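You operate a simulated robot arm through the tools that you are given. There is no shell and no other tool.

You are at the controls of a simulated robot arm. One attempt, no reset.

TASK
Seal-test the teal cover, then vent the tester and free the clamp.
Fine: clamp it tight for the test; shut the Covers drawer; the cover stays on the bed. Where these are worked on the way, their far stop is far enough and under half their travel is too little: covers drawer.

The check looks at the end state, three seconds after you hand in, the way a careful person would. Anything else that was tipped, shoved, dropped, spilled or broken makes it a failure. A push-on lid holds only when it is set on centred and level and pressed home; a screw cap is set on level and turned clockwise until tight.

THE ROBOT
A 7-joint arm with a three-finger gripper, fixed in place. Base frame: the origin is on the floor under the middle of its stand, x ahead of it, y to its left, z up; the work surface is at about z = 0.86. Units: m, degrees, N and s.
With the tool pointing down near the work surface it reaches from about 0.1 to 0.88 m from the base axis. Its first joint turns from -166.0 to 166.0 degrees. Payload 2.94 kg.
The tool frame sits at the grasp point between the pads (the TCP): z along the fingers, y along the line on which they close. The tips reach 0.03 m beyond it. The gripper opens to 0.132 m; its body begins 0.107 m behind the TCP.
Orientation is that of the tool frame in the base frame, as a unit quaternion [w, x, y, z]. With the fingers straight down and closing along the base's y, the tool's x points along the base's -x, its y along +y and its z along -z.

THE INTERFACE
- The arm moves only by the tool nudge_tool. Its argument "moves" is a list of rows, each an object of numbers (a shift or turn left out is 0, a gripper value left out holds the last): "tx", "ty", "tz": the shift along the tool's x, y, z in mm; "ax", "ay", "az": the turn, a rotation vector about the tool's x, y, z in degrees. In form: [{"tx": .., "ty": .., "tz": .., "ax": .., "ay": .., "az": ..}, ...]. A call has 1 to 20 rows; each row is the pose to reach, as a shift and turn from the pose commanded when the call began, along the tool's axes at that moment. "claw" is the finger opening in mm, from 0 to 132, set as the call begins (left out, the last holds). Rows are played at 5 a second. More than 0.05 m and 8.6 degrees between two rows, or a gripper value outside its range, and nothing of the call is played. Where a pose cannot be reached the arm comes as near as it can. A force on the tool above 40 N (or 10 N above the force at the start of the call, whichever is more), or a blocked arm, ends the call early, and 0.2 s more pass. The fingers move at their own pace (about 0.0374 m/s each) and stop on an object; they squeeze with about 42 N. The grip force told is the motor's: it shows also when the fingers shut on nothing. Time passes only in rows, and 0.2 s behind the last, so rows that repeat a pose let the fingers close. The reply holds the time, the measured pose of the TCP, the force on the tool along the base axes, the opening and the grip force, in the units named above and with some noise, with the torque about the TCP (base axes, N m) and any sound that the robot's microphone picked up.
- Cameras (640 x 400 px; columns grow to the right, rows downward): "scene" is fixed at [0.2195, -0.6493, 1.5797]; the picture's right is [0.96, -0.27, 0.00], its down [-0.14, -0.49, -0.86] and it looks along [0.23, 0.83, -0.51] (base axes); focal length 316 px, centre (320, 200). "wrist" rides on the gripper at [0.072, 0.003, -0.144] in the tool frame; the picture's right is [-0.04, 1.00, 0.00], its down [-0.88, -0.04, -0.48] and it looks along [-0.48, -0.02, 0.88] (tool axes); focal length 256 px, centre (320, 200). There is no depth. A picture from a camera that has moved, and an enlarged one, comes with that camera's place and axes in the base frame and with its lens.
- get_image(camera): a new picture of that camera. It takes no simulated time.
- move_column(by): moves the trunk up (or, below 0, down) by that many m; the arm rides with it, the base frame stays. It gives what a move gives, with no picture.
- close_up(camera, box): a new picture of the part [left, top, right, bottom] of that camera's present view, enlarged. It takes no simulated time.
- job_done(): hands the job in; it is judged then, once.

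Places have to be worked out from the pictures, the camera data and where the tool is seen. Open the gripper and draw the arm clear of the work before you hand the job in, unless the task says otherwise.

The tools are called after "Emit:" by a JSON object that holds its "name" and its "arguments". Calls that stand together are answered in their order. nudge_tool: Moves the arm, as the interface text tells. Its arguments: {"type":"object","properties":{"moves":{"type":"array"},"claw":{"type":"number"}},"required":["moves"]} The other tools are called the same way: move_column (by) moves the trunk up or down; get_image (camera) takes a picture; close_up (camera, box) takes an enlarged picture of a part of a camera's view; job_done () hands the job in.

At the start:

```text
clock: 0.0
position: [0.2801, 0.5173, 1.1261]
ee_rot: [0.0, 0.0, 1.0, 0.001]
force: [-0.2, 0.8, -0.3]
torque: [0.01, 0.0, -0.02]
finger_gap: 0.1318
grasp_force: 0.1
trunk travel left (down, up): [-0.375, 0.165]
```

scene: 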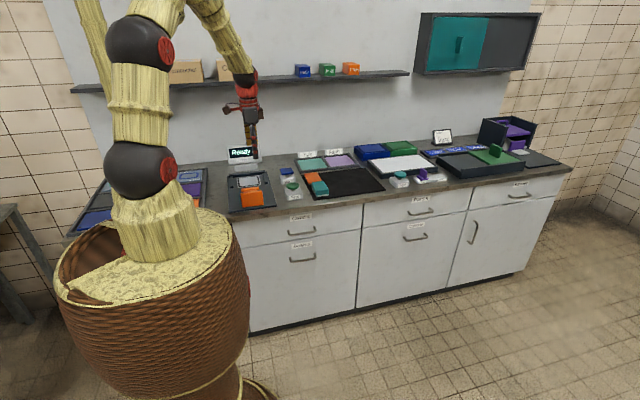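
wrist: 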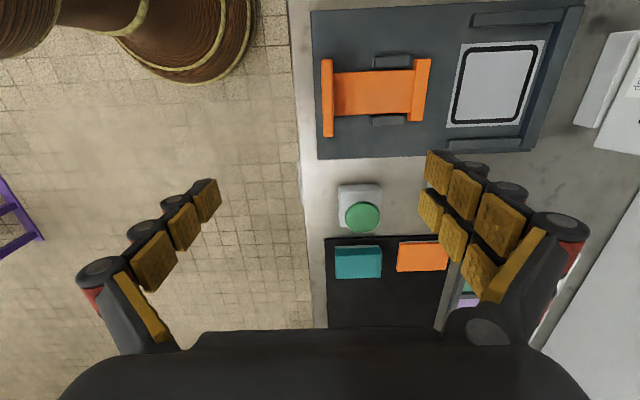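

I start by enlarging the scene to identify the tester, the covers and the drawers.

Emit:
{"name": "close_up", "arguments": {"camera": "scene", "box": [210, 130, 390, 245]}}

Emit:
{"name": "close_up", "arguments": {"camera": "scene", "box": [350, 110, 570, 250]}}

Emit:
{"name": "close_up", "arguments": {"camera": "wrist", "box": [300, 0, 640, 330]}}

Emit:
{"name": "close_up", "arguments": {"camera": "scene", "box": [60, 130, 240, 245]}}

```text
3.48 times, centred on (300, 188) of scene
camera zoom: at [0.2195, -0.6493, 1.5797], right [0.96, -0.27, 0.0], down [-0.14, -0.49, -0.86], along [0.23, 0.83, -0.51], focal length 1099 px, centre (390, 244)
```

zoom: 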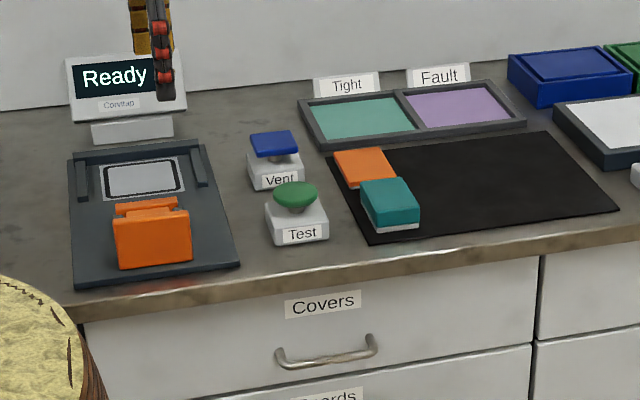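

```text
2.86 times, centred on (460, 180) of scene
camera zoom: at [0.2195, -0.6493, 1.5797], right [0.96, -0.27, 0.0], down [-0.14, -0.49, -0.86], along [0.23, 0.83, -0.51], focal length 903 px, centre (-80, 257)
```

zoom: 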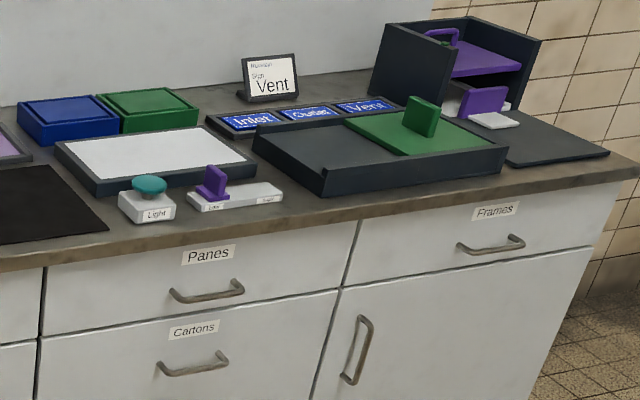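

```text
1.21 times, centred on (470, 165) of wrist
camera zoom: at [0.2061, 0.5212, 1.2699], right [0.04, 1.0, 0.0], down [0.88, -0.04, 0.48], along [0.48, -0.02, -0.88], focal length 310 px, centre (138, 242)
```

zoom: 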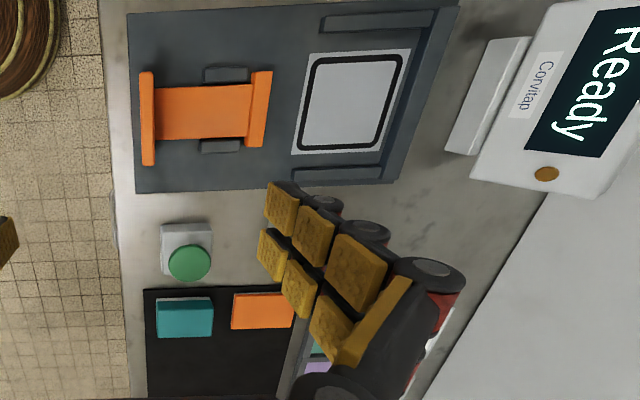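

```text
3.48 times, centred on (150, 188) of scene
camera zoom: at [0.2195, -0.6493, 1.5797], right [0.96, -0.27, 0.0], down [-0.14, -0.49, -0.86], along [0.23, 0.83, -0.51], focal length 1099 px, centre (911, 244)
```

zoom: 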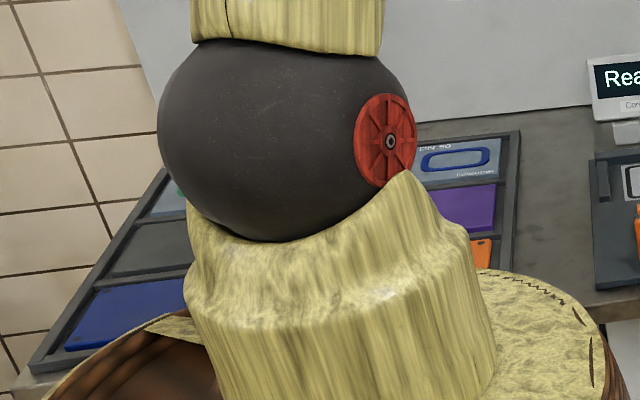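

The tester (bed, orange clamp, display "Ready") is near x≈0.25, y≈0.6–0.77; Test/Vent buttons near x≈0.44; teal cover near (0.565, 0.59). I enlarge the wrist view more to understand the clamp and covers.

Emit:
{"name": "close_up", "arguments": {"camera": "wrist", "box": [300, 0, 460, 160]}}

Emit:
{"name": "close_up", "arguments": {"camera": "wrist", "box": [300, 160, 480, 330]}}

Emit:
{"name": "close_up", "arguments": {"camera": "scene", "box": [225, 145, 305, 215]}}

Emit:
{"name": "close_up", "arguments": {"camera": "scene", "box": [290, 145, 390, 205]}}

Emit:
{"name": "close_up", "arguments": {"camera": "scene", "box": [230, 180, 390, 280]}}

```text
2.50 times, centred on (380, 80) of wrist
camera zoom: at [0.2061, 0.5212, 1.2699], right [0.04, 1.0, 0.0], down [0.88, -0.04, 0.48], along [0.48, -0.02, -0.88], focal length 640 px, centre (170, 500)
```

zoom: 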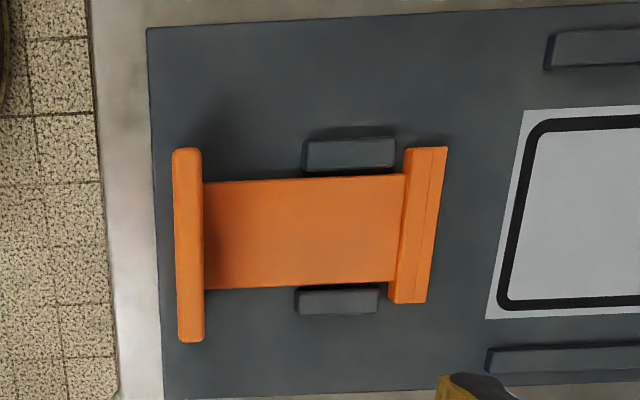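

```text
2.35 times, centred on (390, 245) of wrist
camera zoom: at [0.2061, 0.5212, 1.2699], right [0.04, 1.0, 0.0], down [0.88, -0.04, 0.48], along [0.48, -0.02, -0.88], focal length 602 px, centre (155, 94)
```

zoom: 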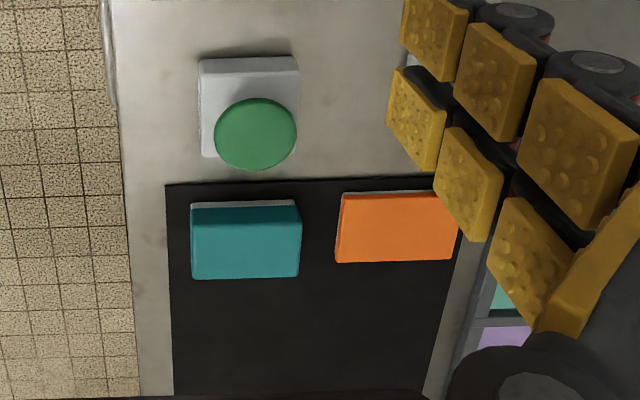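

```text
5.71 times, centred on (265, 180) of scene
camera zoom: at [0.2195, -0.6493, 1.5797], right [0.96, -0.27, 0.0], down [-0.14, -0.49, -0.86], along [0.23, 0.83, -0.51], focal length 1806 px, centre (634, 314)
```

zoom: 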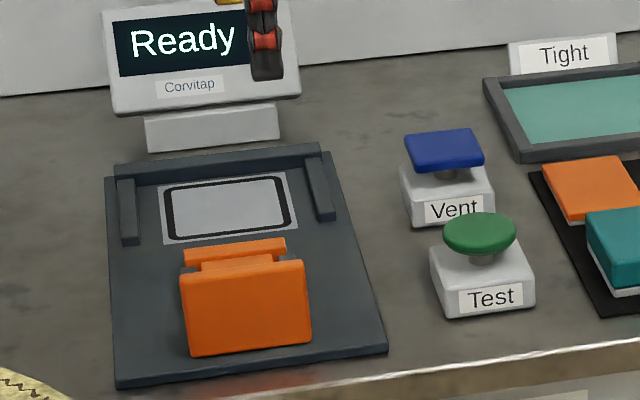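

```text
6.40 times, centred on (340, 175) of scene
camera zoom: at [0.2195, -0.6493, 1.5797], right [0.96, -0.27, 0.0], down [-0.14, -0.49, -0.86], along [0.23, 0.83, -0.51], focal length 2023 px, centre (192, 360)
```

zoom: 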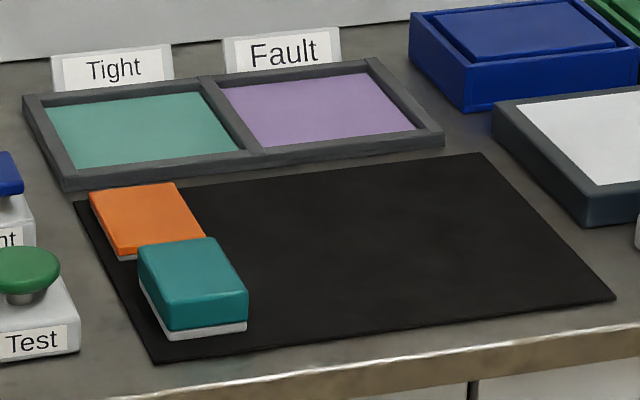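

```text
4.00 times, centred on (310, 230) of scene
camera zoom: at [0.2195, -0.6493, 1.5797], right [0.96, -0.27, 0.0], down [-0.14, -0.49, -0.86], along [0.23, 0.83, -0.51], focal length 1264 px, centre (360, 80)
```

zoom: 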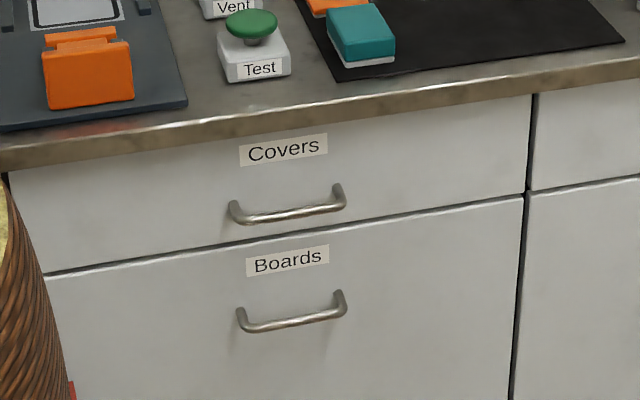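

The Covers drawer looks flush, and the teal block with a white base sits on the mat. I move the arm along the bench at the same height for a closer look at the mat and buttons.

Emit:
{"name": "nudge_tool", "arguments": {"moves": [{"tx": -40, "ty": 33}, {"tx": -80, "ty": 66}, {"tx": -120, "ty": 100}, {"tx": -120, "ty": 100}]}}

Emit:
{"name": "get_image", "arguments": {"camera": "wrist"}}

Emit:
{"name": "get_image", "arguments": {"camera": "scene"}}

```text
refused: row 1 steps farther than a row can; nothing moved
```

```text
taken
camera wrist: at [0.2061, 0.5212, 1.2699], right [0.04, 1.0, 0.0], down [0.88, -0.04, 0.48], along [0.48, -0.02, -0.88], focal length 256 px, centre (320, 200)
```

wrist: 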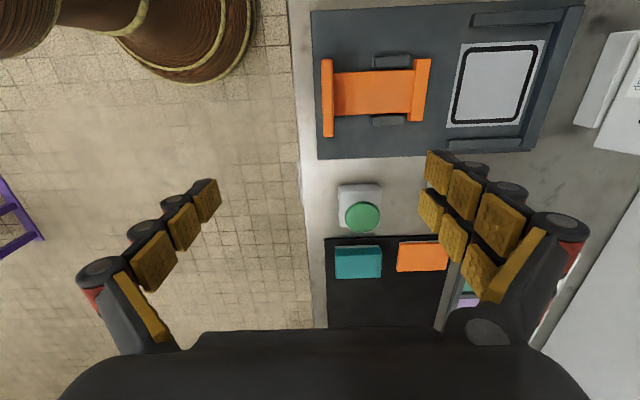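

```text
taken
```

scene: 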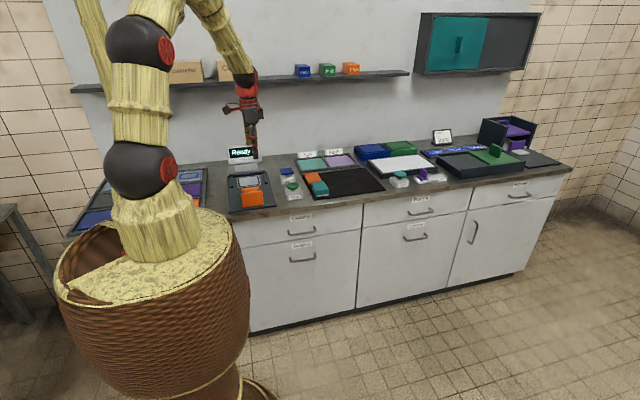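

The move was refused because a row stepped just over 50 mm; I replay it with smaller steps.

Emit:
{"name": "nudge_tool", "arguments": {"moves": [{"tx": -30, "ty": 25}, {"tx": -60, "ty": 50}, {"tx": -90, "ty": 75}, {"tx": -120, "ty": 100}, {"tx": -120, "ty": 100}]}}

Emit:
{"name": "get_image", "arguments": {"camera": "wrist"}}

```text
clock: 1.2
position: [0.4006, 0.6186, 1.1279]
ee_rot: [0.0, -0.001, 1.0, -0.001]
force: [-0.6, -0.8, 0.0]
torque: [0.0, -0.02, 0.0]
finger_gap: 0.1319
grasp_force: 0.1
trunk travel left (down, up): [-0.375, 0.165]
```

```text
taken
camera wrist: at [0.3268, 0.6217, 1.2715], right [0.04, 1.0, 0.0], down [0.88, -0.04, 0.48], along [0.48, -0.02, -0.88], focal length 256 px, centre (320, 200)
```

wrist: 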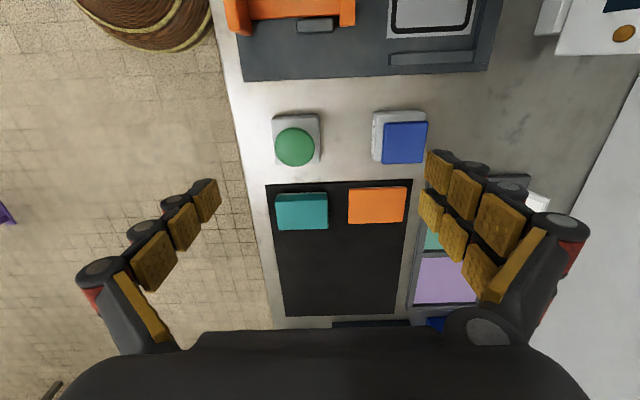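

Emit:
{"name": "close_up", "arguments": {"camera": "wrist", "box": [230, 90, 450, 240]}}

Emit:
{"name": "close_up", "arguments": {"camera": "scene", "box": [80, 120, 260, 240]}}

Emit:
{"name": "close_up", "arguments": {"camera": "scene", "box": [150, 40, 400, 170]}}

```text
2.67 times, centred on (340, 165) of wrist
camera zoom: at [0.3268, 0.6217, 1.2715], right [0.04, 1.0, 0.0], down [0.88, -0.04, 0.48], along [0.48, -0.02, -0.88], focal length 683 px, centre (267, 293)
```

zoom: 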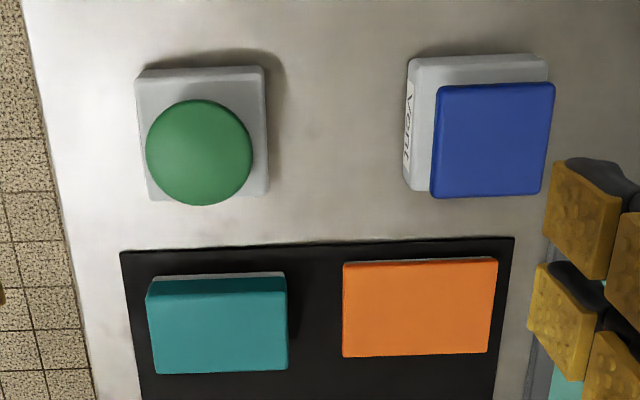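

```text
3.33 times, centred on (170, 180) of scene
camera zoom: at [0.2195, -0.6493, 1.5797], right [0.96, -0.27, 0.0], down [-0.14, -0.49, -0.86], along [0.23, 0.83, -0.51], focal length 1054 px, centre (820, 267)
```

zoom: 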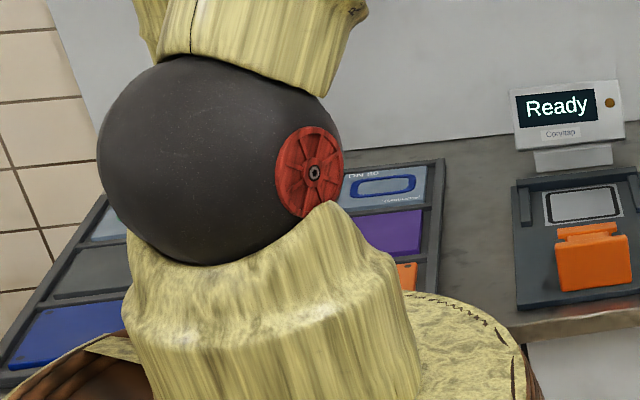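

```text
2.56 times, centred on (275, 105) of scene
camera zoom: at [0.2195, -0.6493, 1.5797], right [0.96, -0.27, 0.0], down [-0.14, -0.49, -0.86], along [0.23, 0.83, -0.51], focal length 809 px, centre (435, 443)
```

zoom: 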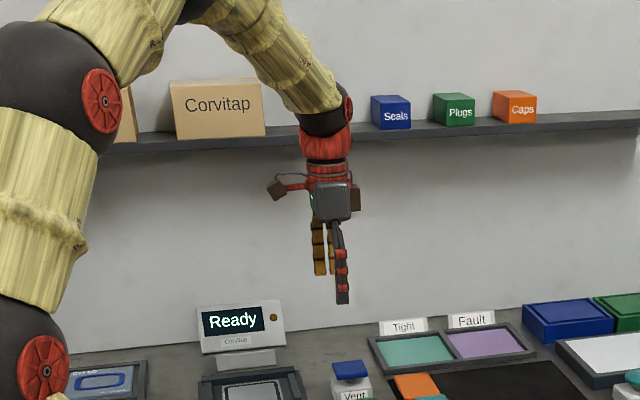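

The mat holds a teal block (~0.06×0.085 m) and an orange one, each on a white base; Test (green) and Vent (blue) are separate buttons. I lower the camera for a better look at these.

Emit:
{"name": "nudge_tool", "arguments": {"moves": [{"tx": 0, "ty": -20, "tz": 35}, {"tx": 0, "ty": -30, "tz": 70}, {"tx": 0, "ty": -30, "tz": 100}, {"tx": 0, "ty": -30, "tz": 100}]}}

Emit:
{"name": "get_image", "arguments": {"camera": "wrist"}}

Emit:
{"name": "close_up", "arguments": {"camera": "wrist", "box": [220, 120, 440, 330]}}

```text
clock: 2.2
position: [0.4012, 0.5875, 1.0268]
ee_rot: [-0.001, 0.0, 1.0, 0.0]
force: [0.4, 0.9, -0.2]
torque: [-0.01, -0.01, -0.05]
finger_gap: 0.1318
grasp_force: 0.0
trunk travel left (down, up): [-0.375, 0.165]
```

```text
taken
camera wrist: at [0.3272, 0.5919, 1.1707], right [0.04, 1.0, 0.0], down [0.88, -0.04, 0.48], along [0.48, -0.02, -0.88], focal length 256 px, centre (320, 200)
```

wrist: 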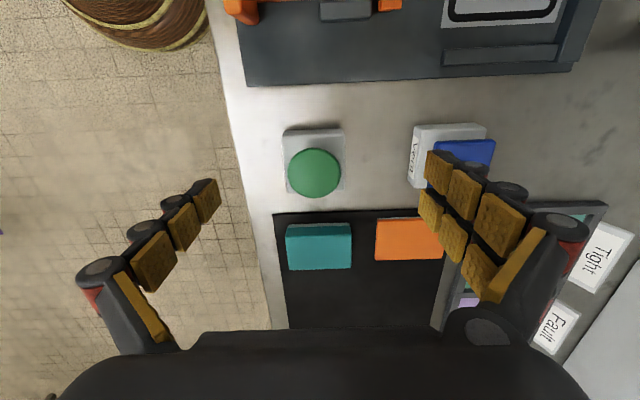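

```text
1.90 times, centred on (330, 225) of wrist
camera zoom: at [0.3272, 0.5919, 1.1707], right [0.04, 1.0, 0.0], down [0.88, -0.04, 0.48], along [0.48, -0.02, -0.88], focal length 488 px, centre (301, 152)
```

zoom: 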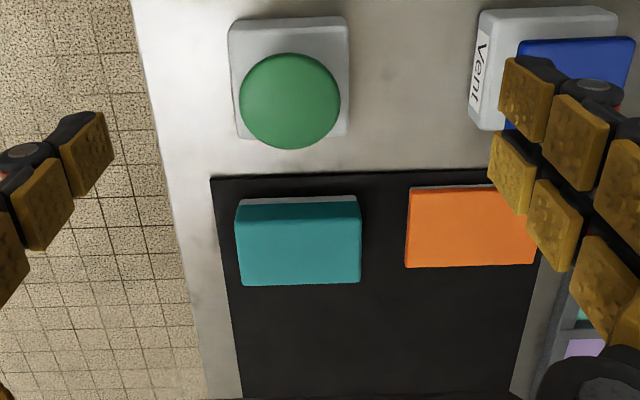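

The teal and orange pieces both look like covers with a white seal face underneath. I check the Covers drawer front for any gap relative to its neighbours.

Emit:
{"name": "close_up", "arguments": {"camera": "scene", "box": [330, 185, 400, 230]}}

Emit:
{"name": "close_up", "arguments": {"camera": "scene", "box": [225, 200, 305, 260]}}

Emit:
{"name": "close_up", "arguments": {"camera": "scene", "box": [430, 170, 500, 220]}}

```text
8.89 times, centred on (365, 208) of scene
camera zoom: at [0.2195, -0.6493, 1.5797], right [0.96, -0.27, 0.0], down [-0.14, -0.49, -0.86], along [0.23, 0.83, -0.51], focal length 2809 px, centre (-80, 133)
```

zoom: 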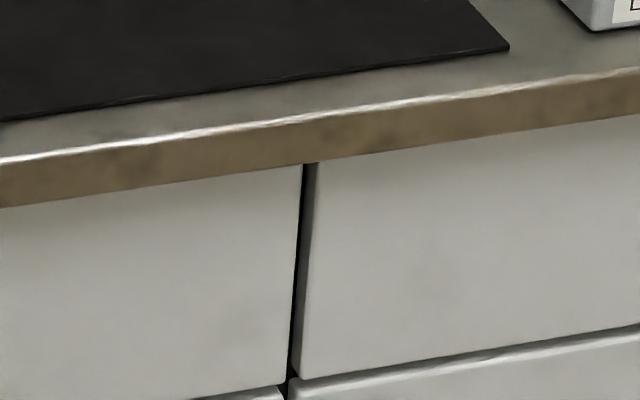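

```text
6.67 times, centred on (265, 230) of scene
camera zoom: at [0.2195, -0.6493, 1.5797], right [0.96, -0.27, 0.0], down [-0.14, -0.49, -0.86], along [0.23, 0.83, -0.51], focal length 2107 px, centre (687, 0)
```

zoom: 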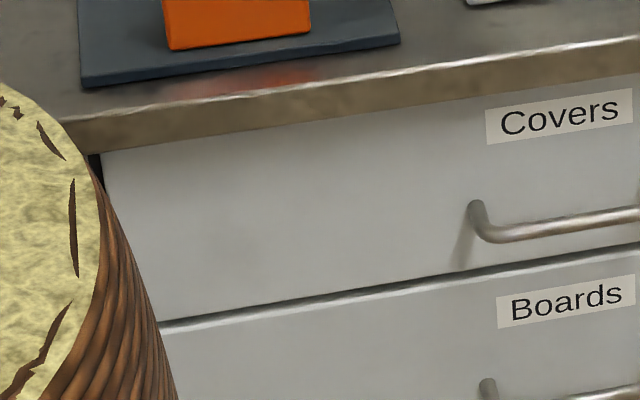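

```text
8.00 times, centred on (465, 195) of scene
camera zoom: at [0.2195, -0.6493, 1.5797], right [0.96, -0.27, 0.0], down [-0.14, -0.49, -0.86], along [0.23, 0.83, -0.51], focal length 2528 px, centre (-840, 240)
```

zoom: 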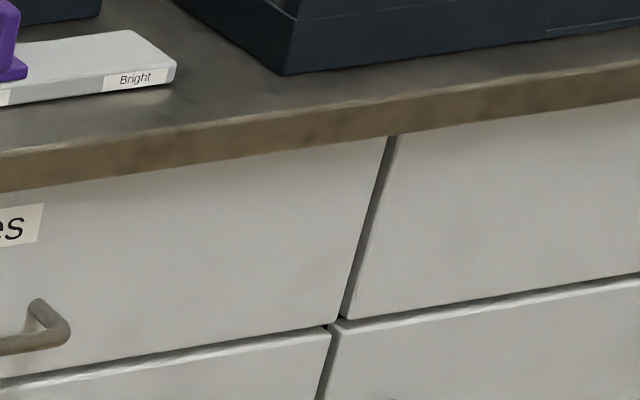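

All drawers look flush, so the Covers drawer is shut. I turn the tool so the camera looks toward the wall (+y) and move over the tester to understand the clamp.

Emit:
{"name": "nudge_tool", "arguments": {"moves": [{"tz": -30, "az": -8}, {"tx": 15, "ty": -10, "tz": -60, "az": -16}, {"tx": 30, "ty": -20, "tz": -80, "az": -24}, {"tx": 45, "ty": -30, "tz": -90, "az": -32}, {"tx": 60, "ty": -40, "tz": -90, "az": -40}, {"tx": 75, "ty": -50, "tz": -90, "az": -48}, {"tx": 90, "ty": -60, "tz": -90, "az": -56}, {"tx": 105, "ty": -70, "tz": -90, "az": -64}, {"tx": 120, "ty": -80, "tz": -90, "az": -72}, {"tx": 135, "ty": -90, "tz": -90, "az": -80}, {"tx": 150, "ty": -100, "tz": -90, "az": -88}, {"tx": 150, "ty": -100, "tz": -90, "az": -90}]}}

Emit:
{"name": "get_image", "arguments": {"camera": "wrist"}}

Emit:
{"name": "get_image", "arguments": {"camera": "scene"}}

```text
clock: 4.8
position: [0.2494, 0.4877, 1.1155]
ee_rot: [0.0, 0.708, -0.706, 0.0]
force: [-0.3, -0.1, -0.5]
torque: [-0.01, 0.01, 0.02]
finger_gap: 0.1321
grasp_force: 0.0
trunk travel left (down, up): [-0.375, 0.165]
```

```text
taken
camera wrist: at [0.2452, 0.416, 1.2594], right [-1.0, 0.04, 0.0], down [0.04, 0.88, 0.47], along [0.02, 0.47, -0.88], focal length 256 px, centre (320, 200)
```

wrist: 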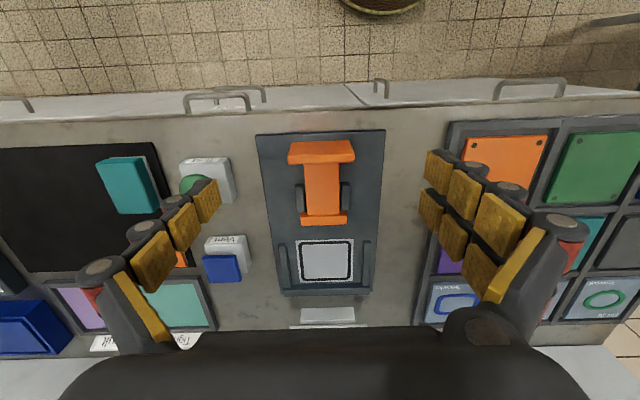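

```text
taken
```

scene: 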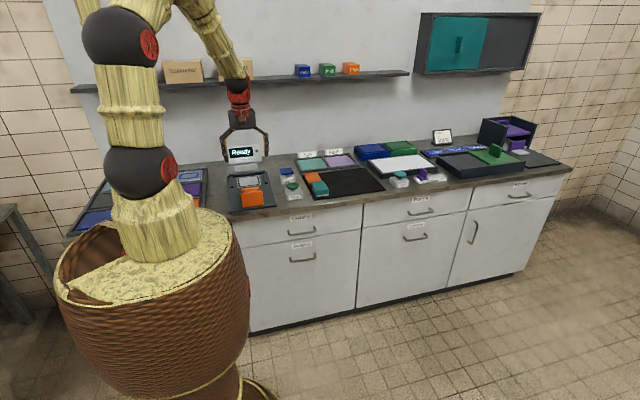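

On the left there's a compartment tray with coloured plates, including a teal one. I enlarge it and the tester.

Emit:
{"name": "close_up", "arguments": {"camera": "wrist", "box": [420, 110, 640, 330]}}

Emit:
{"name": "close_up", "arguments": {"camera": "wrist", "box": [240, 120, 400, 330]}}

Emit:
{"name": "close_up", "arguments": {"camera": "wrist", "box": [80, 70, 300, 220]}}

```text
1.82 times, centred on (530, 220) of wrist
camera zoom: at [0.2452, 0.416, 1.2594], right [-1.0, 0.04, 0.0], down [0.04, 0.88, 0.47], along [0.02, 0.47, -0.88], focal length 465 px, centre (-62, 164)
```

zoom: 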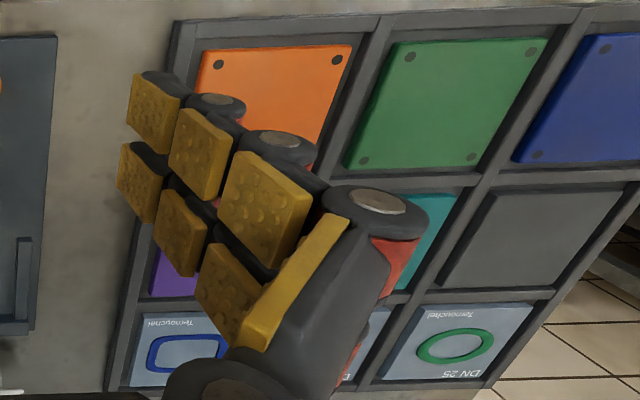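

```text
1.90 times, centred on (320, 225) of wrist
camera zoom: at [0.2452, 0.416, 1.2594], right [-1.0, 0.04, 0.0], down [0.04, 0.88, 0.47], along [0.02, 0.47, -0.88], focal length 488 px, centre (320, 152)
```

zoom: 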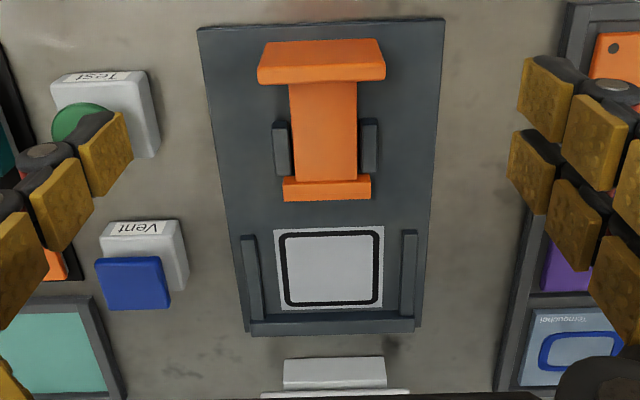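

```text
2.67 times, centred on (190, 145) of wrist
camera zoom: at [0.2452, 0.416, 1.2594], right [-1.0, 0.04, 0.0], down [0.04, 0.88, 0.47], along [0.02, 0.47, -0.88], focal length 683 px, centre (667, 347)
```

zoom: 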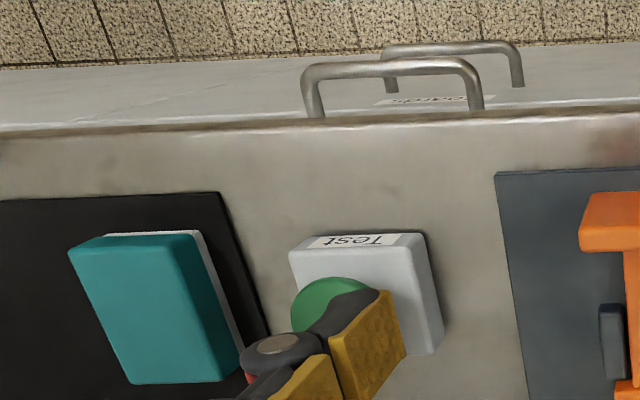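

The clamp looks like a carriage sliding along +y between two guides, with an upright handle plate at y≈0.53. I move left to see the compartment tray clearly before deciding what "the teal cover" is.

Emit:
{"name": "nudge_tool", "arguments": {"moves": [{"ty": 45}, {"ty": 90}, {"ty": 135}, {"ty": 180}, {"ty": 215}, {"ty": 215}]}}

Emit:
{"name": "get_image", "arguments": {"camera": "wrist"}}

```text
clock: 6.4
position: [0.0772, 0.4876, 1.1164]
ee_rot: [0.001, -0.676, 0.737, 0.001]
force: [-0.4, -0.7, -0.5]
torque: [0.02, 0.0, -0.01]
finger_gap: 0.1317
grasp_force: 0.1
trunk travel left (down, up): [-0.375, 0.165]
stopped in row 6: the arm was blocked; the commanded pose is now the measured one
```

```text
taken
camera wrist: at [0.066, 0.4163, 1.2599], right [-0.99, 0.13, 0.0], down [0.11, 0.87, 0.48], along [0.06, 0.47, -0.88], focal length 256 px, centre (320, 200)
```

wrist: 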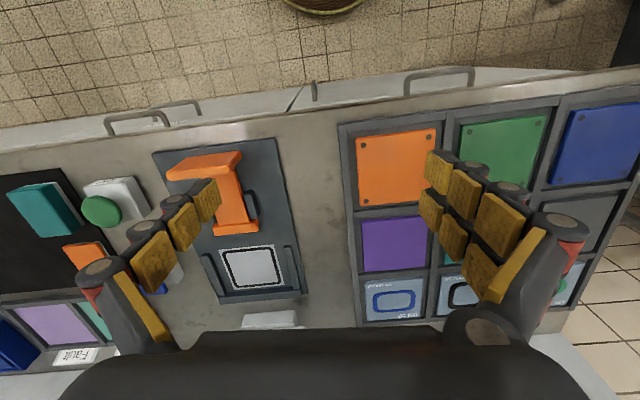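

The arm hit a joint limit there, but the view is good enough. I enlarge the tray.

Emit:
{"name": "close_up", "arguments": {"camera": "wrist", "box": [335, 80, 640, 330]}}

Emit:
{"name": "close_up", "arguments": {"camera": "wrist", "box": [150, 120, 320, 330]}}

```text
1.60 times, centred on (488, 205) of wrist
camera zoom: at [0.066, 0.4163, 1.2599], right [-0.99, 0.13, 0.0], down [0.11, 0.87, 0.48], along [0.06, 0.47, -0.88], focal length 410 px, centre (52, 192)
```

zoom: 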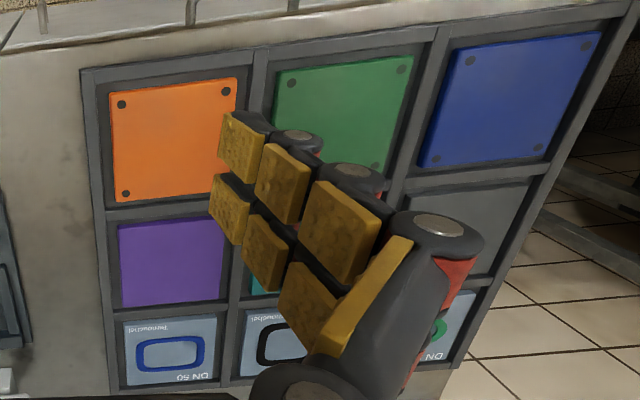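

```text
1.90 times, centred on (235, 225) of wrist
camera zoom: at [0.066, 0.4163, 1.2599], right [-0.99, 0.13, 0.0], down [0.11, 0.87, 0.48], along [0.06, 0.47, -0.88], focal length 488 px, centre (482, 152)
```

zoom: 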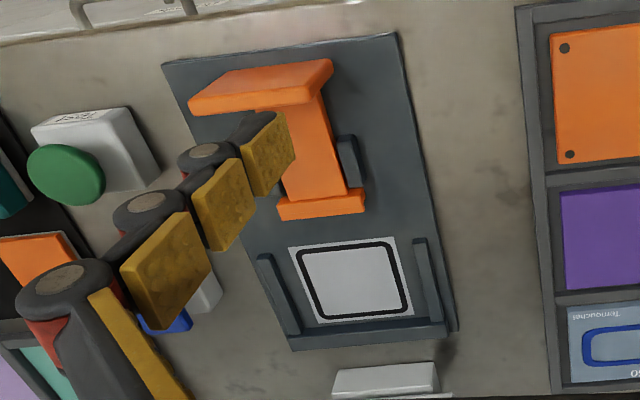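

The left tray holds square boards, tiles and seal packs – a different station. Since the task speaks of the Covers drawer, I want to open it and see what is inside before choosing; first I bring the tool back to its starting orientation in front of the bench.

Emit:
{"name": "nudge_tool", "arguments": {"moves": [{"tx": 8, "ty": -20, "az": 7.5}, {"tx": 16, "ty": -40, "az": 15}, {"tx": 24, "ty": -60, "az": 22.5}, {"tx": 32, "ty": -80, "az": 30}, {"tx": 40, "ty": -100, "az": 37.5}, {"tx": 48, "ty": -120, "az": 45}, {"tx": 56, "ty": -140, "az": 52.5}, {"tx": 64, "ty": -160, "az": 60}, {"tx": 72, "ty": -180, "az": 67.5}, {"tx": 80, "ty": -200, "az": 75}, {"tx": 86, "ty": -220, "az": 82}, {"tx": 88, "ty": -231, "az": 85.1}, {"tx": 88, "ty": -231, "az": 85.1}]}}

Emit:
{"name": "get_image", "arguments": {"camera": "scene"}}

```text
clock: 9.2
position: [0.2974, 0.3805, 1.1165]
ee_rot: [0.0, -0.001, 1.0, 0.001]
force: [0.3, 0.1, 0.9]
torque: [-0.01, 0.03, 0.02]
finger_gap: 0.1319
grasp_force: 0.1
trunk travel left (down, up): [-0.375, 0.165]
```

```text
taken
```

scene: 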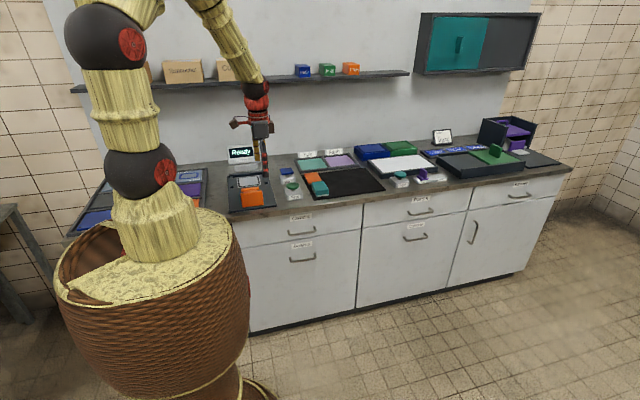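

Back at the start orientation. Now I pitch the tool toward horizontal (fingers pointing at the drawer, closing vertically) while moving in front of it.

Emit:
{"name": "nudge_tool", "arguments": {"moves": [{"tx": -10, "ty": -10, "tz": 0, "ax": -8}, {"tx": -20, "ty": -20, "tz": 0, "ax": -16}, {"tx": -30, "ty": -30, "tz": 0, "ax": -24}, {"tx": -40, "ty": -40, "tz": 10, "ax": -32}, {"tx": -50, "ty": -50, "tz": 20, "ax": -40}, {"tx": -60, "ty": -60, "tz": 35, "ax": -48}, {"tx": -75, "ty": -70, "tz": 50, "ax": -56}, {"tx": -90, "ty": -80, "tz": 65, "ax": -64}, {"tx": -105, "ty": -90, "tz": 80, "ax": -72}, {"tx": -120, "ty": -90, "tz": 95, "ax": -80}, {"tx": -130, "ty": -90, "tz": 110, "ax": -88}, {"tx": -130, "ty": -90, "tz": 115, "ax": -90}, {"tx": -130, "ty": -90, "tz": 115, "ax": -90}]}}

Emit:
{"name": "get_image", "arguments": {"camera": "scene"}}

Emit:
{"name": "get_image", "arguments": {"camera": "wrist"}}

```text
clock: 12.0
position: [0.4288, 0.2912, 1.0012]
ee_rot: [-0.002, 0.0, 0.706, 0.708]
force: [0.4, 0.0, -0.5]
torque: [-0.05, 0.03, -0.03]
finger_gap: 0.1315
grasp_force: 0.1
trunk travel left (down, up): [-0.375, 0.165]
```

```text
taken
```

scene: 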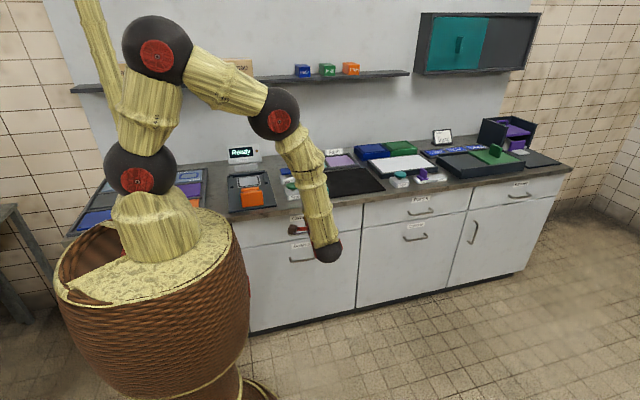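

```text
taken
camera wrist: at [0.3551, 0.1477, 1.0025], right [0.04, 0.0, 1.0], down [0.88, -0.47, -0.04], along [0.47, 0.88, -0.02], focal length 256 px, centre (320, 200)
```

wrist: 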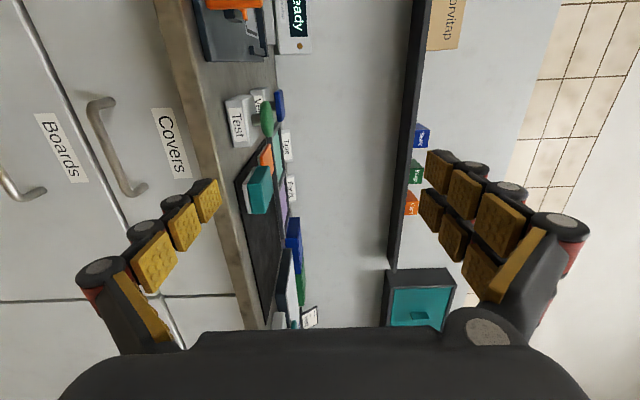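

The arm reached the horizontal pose; triangulating, the Covers handle bar lies at about x 0.388–0.50, y 0.462, z 0.739. I descend to that height, still clear in front of it, with the claw narrowed.

Emit:
{"name": "nudge_tool", "arguments": {"claw": 70, "moves": [{"tx": -5, "ty": -40, "tz": 0}, {"tx": -10, "ty": -80, "tz": 10}, {"tx": -16, "ty": -120, "tz": 20}, {"tx": -16, "ty": -160, "tz": 30}, {"tx": -16, "ty": -200, "tz": 40}, {"tx": -16, "ty": -235, "tz": 50}, {"tx": -16, "ty": -262, "tz": 60}, {"tx": -16, "ty": -262, "tz": 60}]}}

Emit:
{"name": "get_image", "arguments": {"camera": "wrist"}}

Emit:
{"name": "get_image", "arguments": {"camera": "scene"}}

```text
clock: 13.8
position: [0.4411, 0.3516, 0.7382]
ee_rot: [-0.001, -0.002, 0.706, 0.708]
force: [0.4, 0.1, -0.4]
torque: [-0.04, 0.01, -0.01]
finger_gap: 0.0697
grasp_force: 0.0
trunk travel left (down, up): [-0.375, 0.165]
```

```text
taken
camera wrist: at [0.369, 0.2093, 0.741], right [0.04, 0.0, 1.0], down [0.88, -0.47, -0.04], along [0.47, 0.88, -0.02], focal length 256 px, centre (320, 200)
```

wrist: 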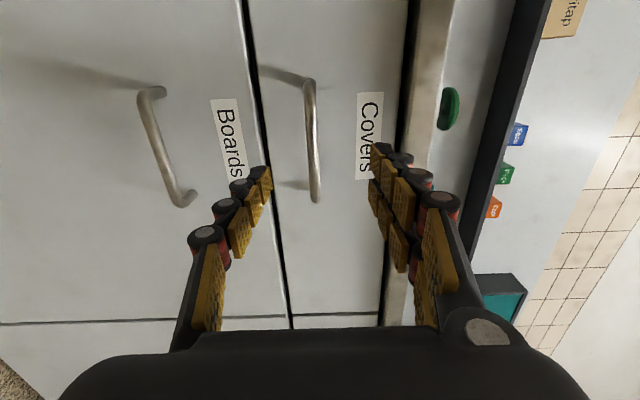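

```text
taken
```

scene: 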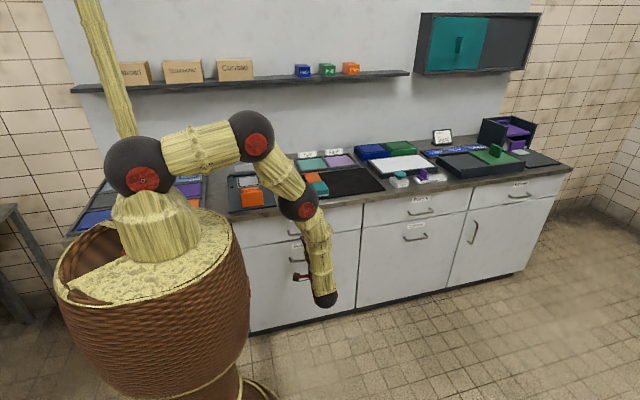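

The bar shows at z≈0.730, x 0.383–0.504. I shift down 8 mm and move forward so the fingers straddle it.

Emit:
{"name": "nudge_tool", "arguments": {"moves": [{"ty": -8, "tz": 20}, {"ty": -8, "tz": 45}, {"ty": -8, "tz": 70}, {"ty": -8, "tz": 88}, {"ty": -8, "tz": 100}, {"ty": -8, "tz": 100}]}}

Emit:
{"name": "get_image", "arguments": {"camera": "wrist"}}

```text
clock: 15.2
position: [0.4425, 0.4521, 0.7312]
ee_rot: [-0.002, -0.001, 0.707, 0.708]
force: [-0.4, -0.5, 0.0]
torque: [-0.01, -0.01, 0.03]
finger_gap: 0.0701
grasp_force: 0.0
trunk travel left (down, up): [-0.375, 0.165]
```

```text
taken
camera wrist: at [0.37, 0.3096, 0.7339], right [0.04, 0.0, 1.0], down [0.88, -0.47, -0.04], along [0.47, 0.88, -0.02], focal length 256 px, centre (320, 200)
```

wrist: 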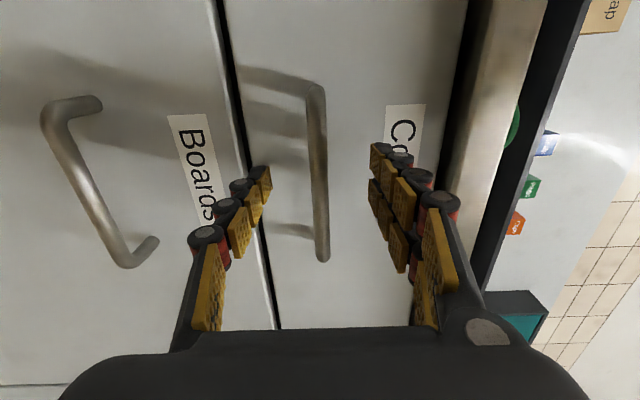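

The bar is centred between the fingers. I close the gripper on it.

Emit:
{"name": "nudge_tool", "arguments": {"claw": 0, "moves": [{"tz": 0}, {"tz": 0}, {"tz": 0}, {"tz": 0}, {"tz": 0}, {"tz": 0}]}}

Emit:
{"name": "get_image", "arguments": {"camera": "wrist"}}

```text
clock: 16.6
position: [0.4422, 0.4524, 0.7305]
ee_rot: [-0.001, -0.001, 0.707, 0.707]
force: [1.6, -0.2, -1.4]
torque: [-0.02, -0.05, -0.11]
finger_gap: 0.0114
grasp_force: 34.2
trunk travel left (down, up): [-0.375, 0.165]
```

```text
taken
camera wrist: at [0.37, 0.3093, 0.7338], right [0.04, 0.0, 1.0], down [0.88, -0.47, -0.04], along [0.47, 0.88, -0.02], focal length 256 px, centre (320, 200)
```

wrist: 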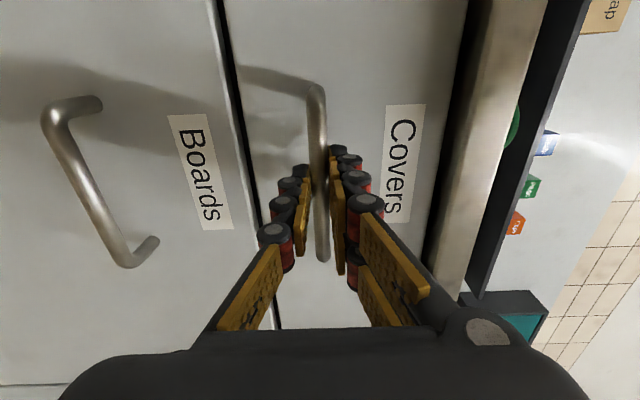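

The handle is gripped (11.4 mm, 34 N). I pull the drawer steadily toward the robot.

Emit:
{"name": "nudge_tool", "arguments": {"moves": [{"tz": -10}, {"tz": -25}, {"tz": -40}, {"tz": -55}, {"tz": -70}, {"tz": -85}, {"tz": -100}, {"tz": -115}, {"tz": -130}, {"tz": -145}, {"tz": -145}]}}

Emit:
{"name": "get_image", "arguments": {"camera": "scene"}}

```text
clock: 19.0
position: [0.4433, 0.3081, 0.7311]
ee_rot: [-0.001, -0.001, 0.706, 0.708]
force: [-7.8, 0.3, 1.4]
torque: [0.02, -0.04, 0.58]
finger_gap: 0.0107
grasp_force: 38.7
trunk travel left (down, up): [-0.375, 0.165]
```

```text
taken
```

scene: 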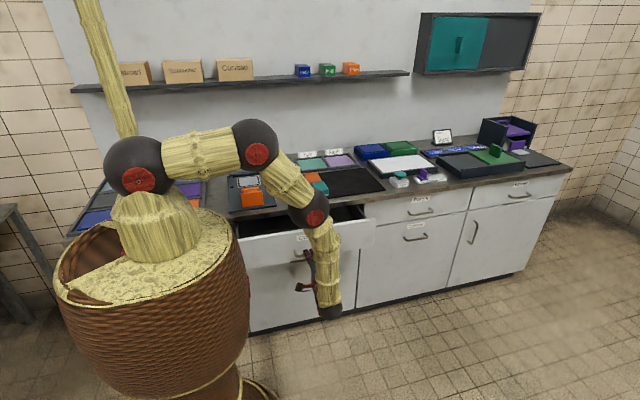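

The drawer is coming out (≈145 mm). I look inside with the scene camera.

Emit:
{"name": "close_up", "arguments": {"camera": "scene", "box": [225, 185, 385, 260]}}

```text
4.00 times, centred on (305, 222) of scene
camera zoom: at [0.2195, -0.6493, 1.5797], right [0.96, -0.27, 0.0], down [-0.14, -0.49, -0.86], along [0.23, 0.83, -0.51], focal length 1264 px, centre (380, 110)
```

zoom: 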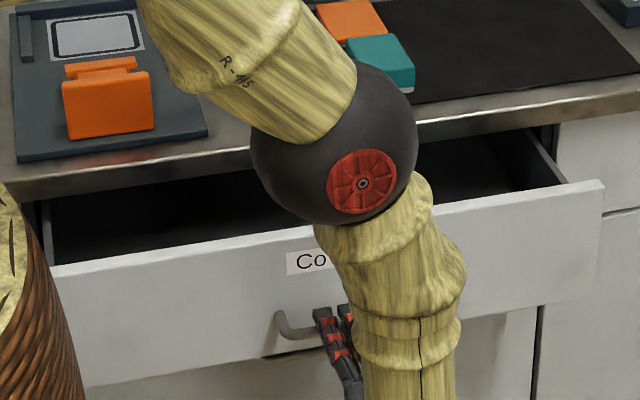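

Nothing visible inside yet in the exposed part; I pull on toward the far stop.

Emit:
{"name": "nudge_tool", "arguments": {"moves": [{"tz": -12}, {"tz": -24}, {"tz": -36}, {"tz": -48}, {"tz": -60}, {"tz": -72}, {"tz": -84}, {"tz": -96}, {"tz": -108}, {"tz": -120}, {"tz": -120}]}}

Emit:
{"name": "get_image", "arguments": {"camera": "scene"}}

Emit:
{"name": "close_up", "arguments": {"camera": "scene", "box": [200, 175, 400, 300]}}

```text
clock: 21.1
position: [0.4459, 0.1994, 0.7302]
ee_rot: [-0.001, -0.001, 0.706, 0.708]
force: [2.5, 29.7, 2.4]
torque: [0.06, -0.05, 0.43]
finger_gap: 0.0117
grasp_force: 39.0
trunk travel left (down, up): [-0.375, 0.165]
stopped in row 10: the force on the tool passed its limit at 70 N (the readings are from after the stop); the commanded pose is now the measured one
```

```text
taken
```

scene: 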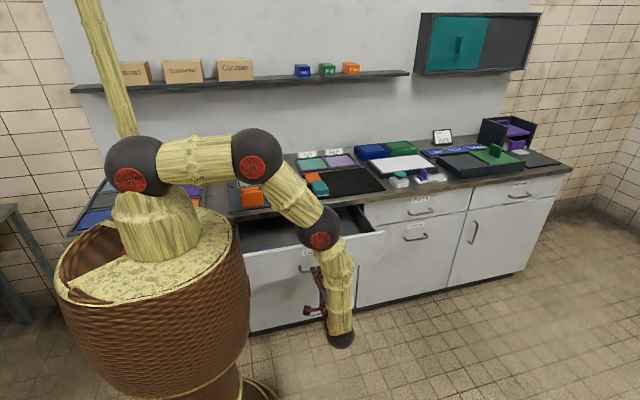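

```text
3.20 times, centred on (300, 238) of scene
camera zoom: at [0.2195, -0.6493, 1.5797], right [0.96, -0.27, 0.0], down [-0.14, -0.49, -0.86], along [0.23, 0.83, -0.51], focal length 1011 px, centre (384, 80)
```

zoom: 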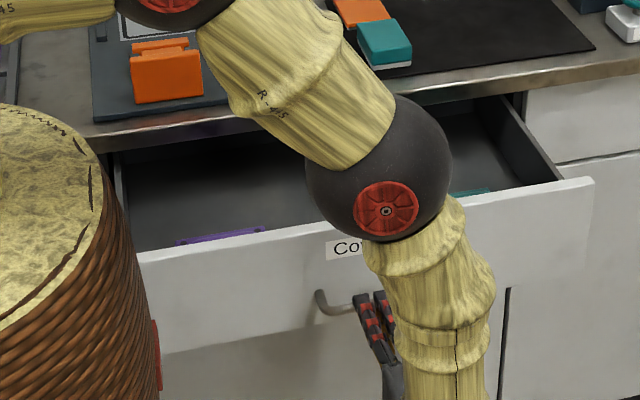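

The drawer reached its stop (~0.25 m of travel), and inside I can see a purple and a teal item near the front – so there is a teal cover in the Covers drawer. I release the handle, back off and rise to look inside.

Emit:
{"name": "nudge_tool", "arguments": {"claw": 70, "moves": [{"tz": 0}, {"tz": 0}, {"tz": 0}, {"tz": 0}, {"tz": 0}, {"tz": -20}, {"tz": -45}, {"tz": -70}, {"tz": -70}]}}

Emit:
{"name": "get_image", "arguments": {"camera": "wrist"}}

```text
clock: 23.1
position: [0.4465, 0.1283, 0.7301]
ee_rot: [-0.001, -0.001, 0.707, 0.708]
force: [0.1, 0.2, 1.1]
torque: [0.0, 0.01, 0.02]
finger_gap: 0.07
grasp_force: 0.1
trunk travel left (down, up): [-0.375, 0.165]
```

```text
taken
camera wrist: at [0.3728, -0.0148, 0.7329], right [0.04, 0.0, 1.0], down [0.88, -0.47, -0.04], along [0.47, 0.88, -0.02], focal length 256 px, centre (320, 200)
```

wrist: 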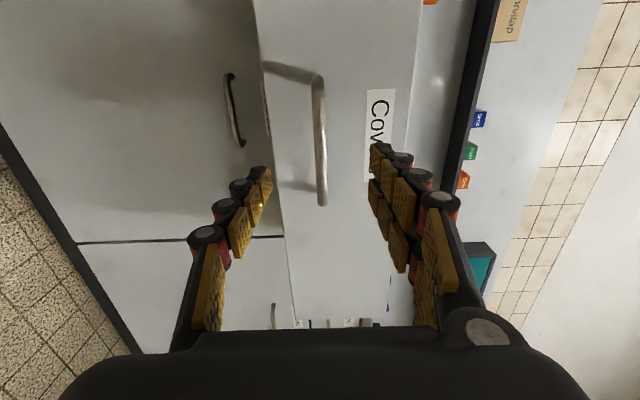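

Handle released and clear. I rise straight up, then pitch the tool back down over the drawer.

Emit:
{"name": "nudge_tool", "arguments": {"moves": [{"ty": 40}, {"ty": 80}, {"ty": 120}, {"ty": 160}, {"ty": 200}, {"ty": 240}, {"ty": 280}, {"ty": 320}, {"ty": 350}, {"ty": 350}]}}

Emit:
{"name": "nudge_tool", "arguments": {"claw": 132, "moves": [{"tx": 8, "tz": 10, "ax": 8}, {"tx": 16, "tz": 20, "ax": 16}, {"tx": 24, "tz": 40, "ax": 24}, {"tx": 32, "tz": 60, "ax": 32}, {"tx": 40, "tz": 80, "ax": 40}, {"tx": 48, "tz": 100, "ax": 48}, {"tx": 56, "tz": 120, "ax": 56}, {"tx": 64, "tz": 140, "ax": 64}, {"tx": 72, "tz": 160, "ax": 72}, {"tx": 80, "tz": 180, "ax": 80}, {"tx": 88, "tz": 200, "ax": 88}, {"tx": 90, "tz": 200, "ax": 90}, {"tx": 90, "tz": 200, "ax": 90}]}}

Emit:
{"name": "get_image", "arguments": {"camera": "wrist"}}

Emit:
{"name": "get_image", "arguments": {"camera": "scene"}}

```text
clock: 25.3
position: [0.4472, 0.1271, 1.0802]
ee_rot: [-0.001, -0.001, 0.706, 0.708]
force: [-0.6, 0.2, -0.4]
torque: [0.0, -0.01, -0.03]
finger_gap: 0.07
grasp_force: 0.1
trunk travel left (down, up): [-0.375, 0.165]
```

```text
clock: 28.1
position: [0.3543, 0.3273, 1.0806]
ee_rot: [0.0, -0.003, 1.0, 0.001]
force: [0.4, 0.0, -0.4]
torque: [0.01, 0.01, -0.01]
finger_gap: 0.1319
grasp_force: 0.1
trunk travel left (down, up): [-0.375, 0.165]
```

```text
taken
camera wrist: at [0.2808, 0.3305, 1.2243], right [0.04, 1.0, 0.0], down [0.88, -0.04, 0.48], along [0.48, -0.02, -0.88], focal length 256 px, centre (320, 200)
```

wrist: 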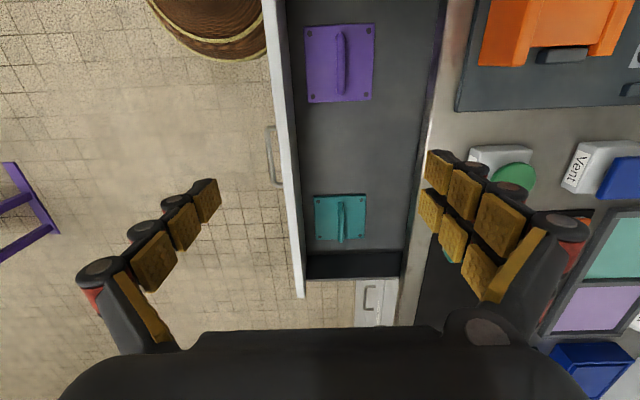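

```text
taken
```

scene: 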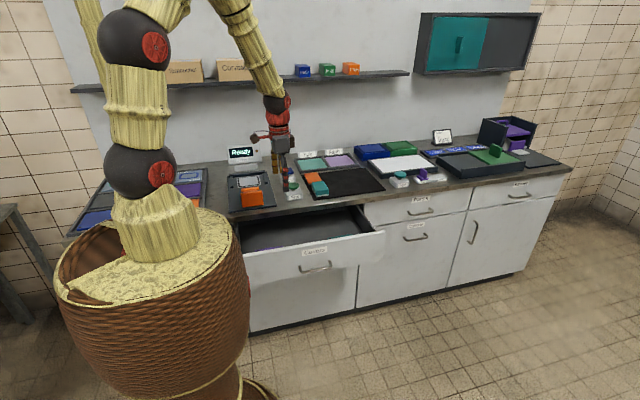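

That settles it: the drawer holds proper covers – a purple and a teal plate, each with a grip bar. I enlarge the teal one to locate it.

Emit:
{"name": "close_up", "arguments": {"camera": "wrist", "box": [260, 150, 440, 310]}}

Emit:
{"name": "close_up", "arguments": {"camera": "wrist", "box": [260, 0, 440, 160]}}

Emit:
{"name": "close_up", "arguments": {"camera": "scene", "box": [220, 190, 400, 290]}}

```text
2.50 times, centred on (350, 230) of wrist
camera zoom: at [0.2808, 0.3305, 1.2243], right [0.04, 1.0, 0.0], down [0.88, -0.04, 0.48], along [0.48, -0.02, -0.88], focal length 640 px, centre (245, 125)
```

zoom: 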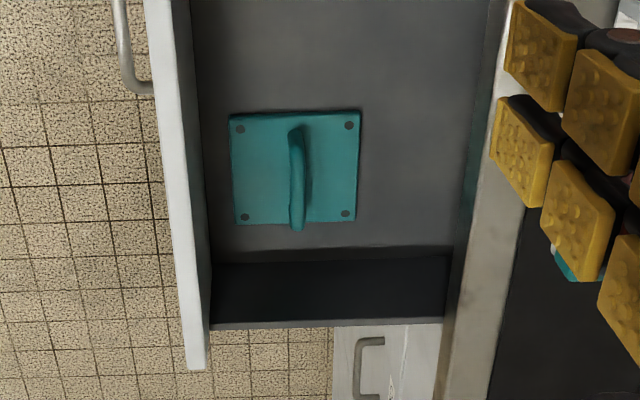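

```text
2.50 times, centred on (350, 80) of wrist
camera zoom: at [0.2808, 0.3305, 1.2243], right [0.04, 1.0, 0.0], down [0.88, -0.04, 0.48], along [0.48, -0.02, -0.88], focal length 640 px, centre (245, 500)
```

zoom: 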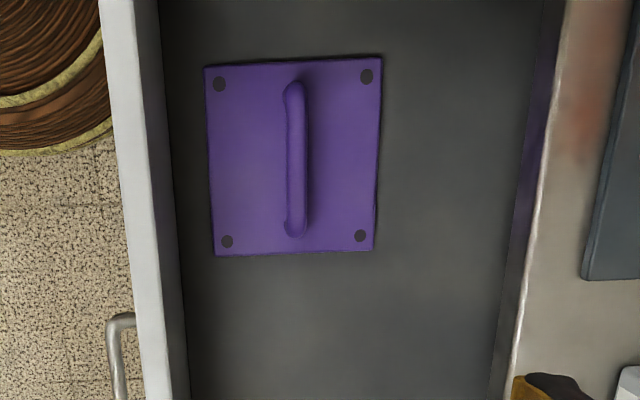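

```text
3.56 times, centred on (310, 240) of scene
camera zoom: at [0.2195, -0.6493, 1.5797], right [0.96, -0.27, 0.0], down [-0.14, -0.49, -0.86], along [0.23, 0.83, -0.51], focal length 1124 px, centre (356, 58)
```

zoom: 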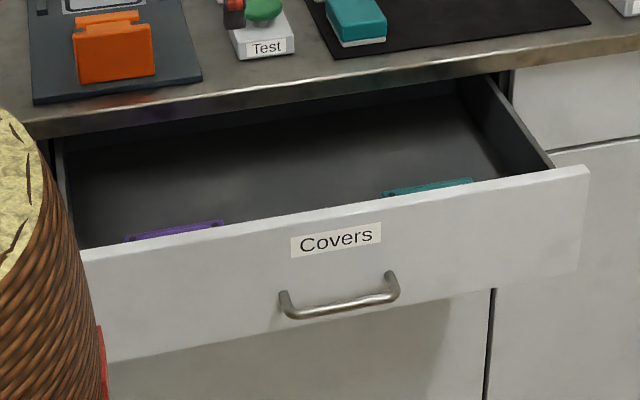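

The teal cover sits at about x 0.607, y 0.364, plate z≈0.72, with its grip bar along x. I move above it and narrow the claw for a refined look.

Emit:
{"name": "nudge_tool", "arguments": {"claw": 60, "moves": [{"tx": -40, "ty": 5, "tz": 0}, {"tx": -80, "ty": 10, "tz": 0}, {"tx": -120, "ty": 15, "tz": 20}, {"tx": -160, "ty": 25, "tz": 40}, {"tx": -200, "ty": 30, "tz": 60}, {"tx": -230, "ty": 36, "tz": 90}, {"tx": -252, "ty": 36, "tz": 120}, {"tx": -252, "ty": 36, "tz": 130}, {"tx": -252, "ty": 36, "tz": 130}]}}

Emit:
{"name": "get_image", "arguments": {"camera": "wrist"}}

```text
clock: 30.1
position: [0.6051, 0.3622, 0.9514]
ee_rot: [0.0, -0.001, 1.0, 0.001]
force: [0.5, -0.5, 0.1]
torque: [-0.01, 0.0, 0.02]
finger_gap: 0.06
grasp_force: 0.1
trunk travel left (down, up): [-0.375, 0.165]
```

```text
taken
camera wrist: at [0.5325, 0.3656, 1.0953], right [0.04, 1.0, 0.0], down [0.88, -0.04, 0.48], along [0.48, -0.02, -0.88], focal length 256 px, centre (320, 200)
```

wrist: 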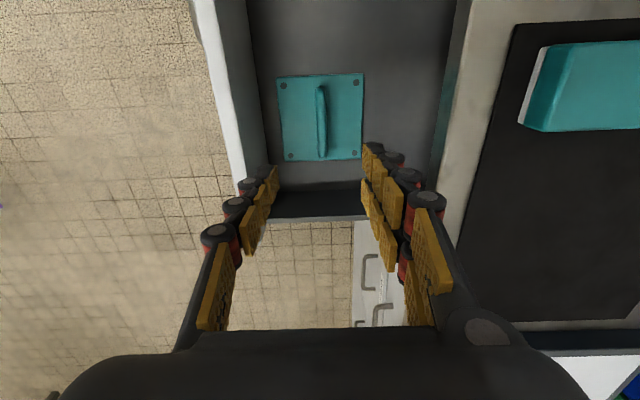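

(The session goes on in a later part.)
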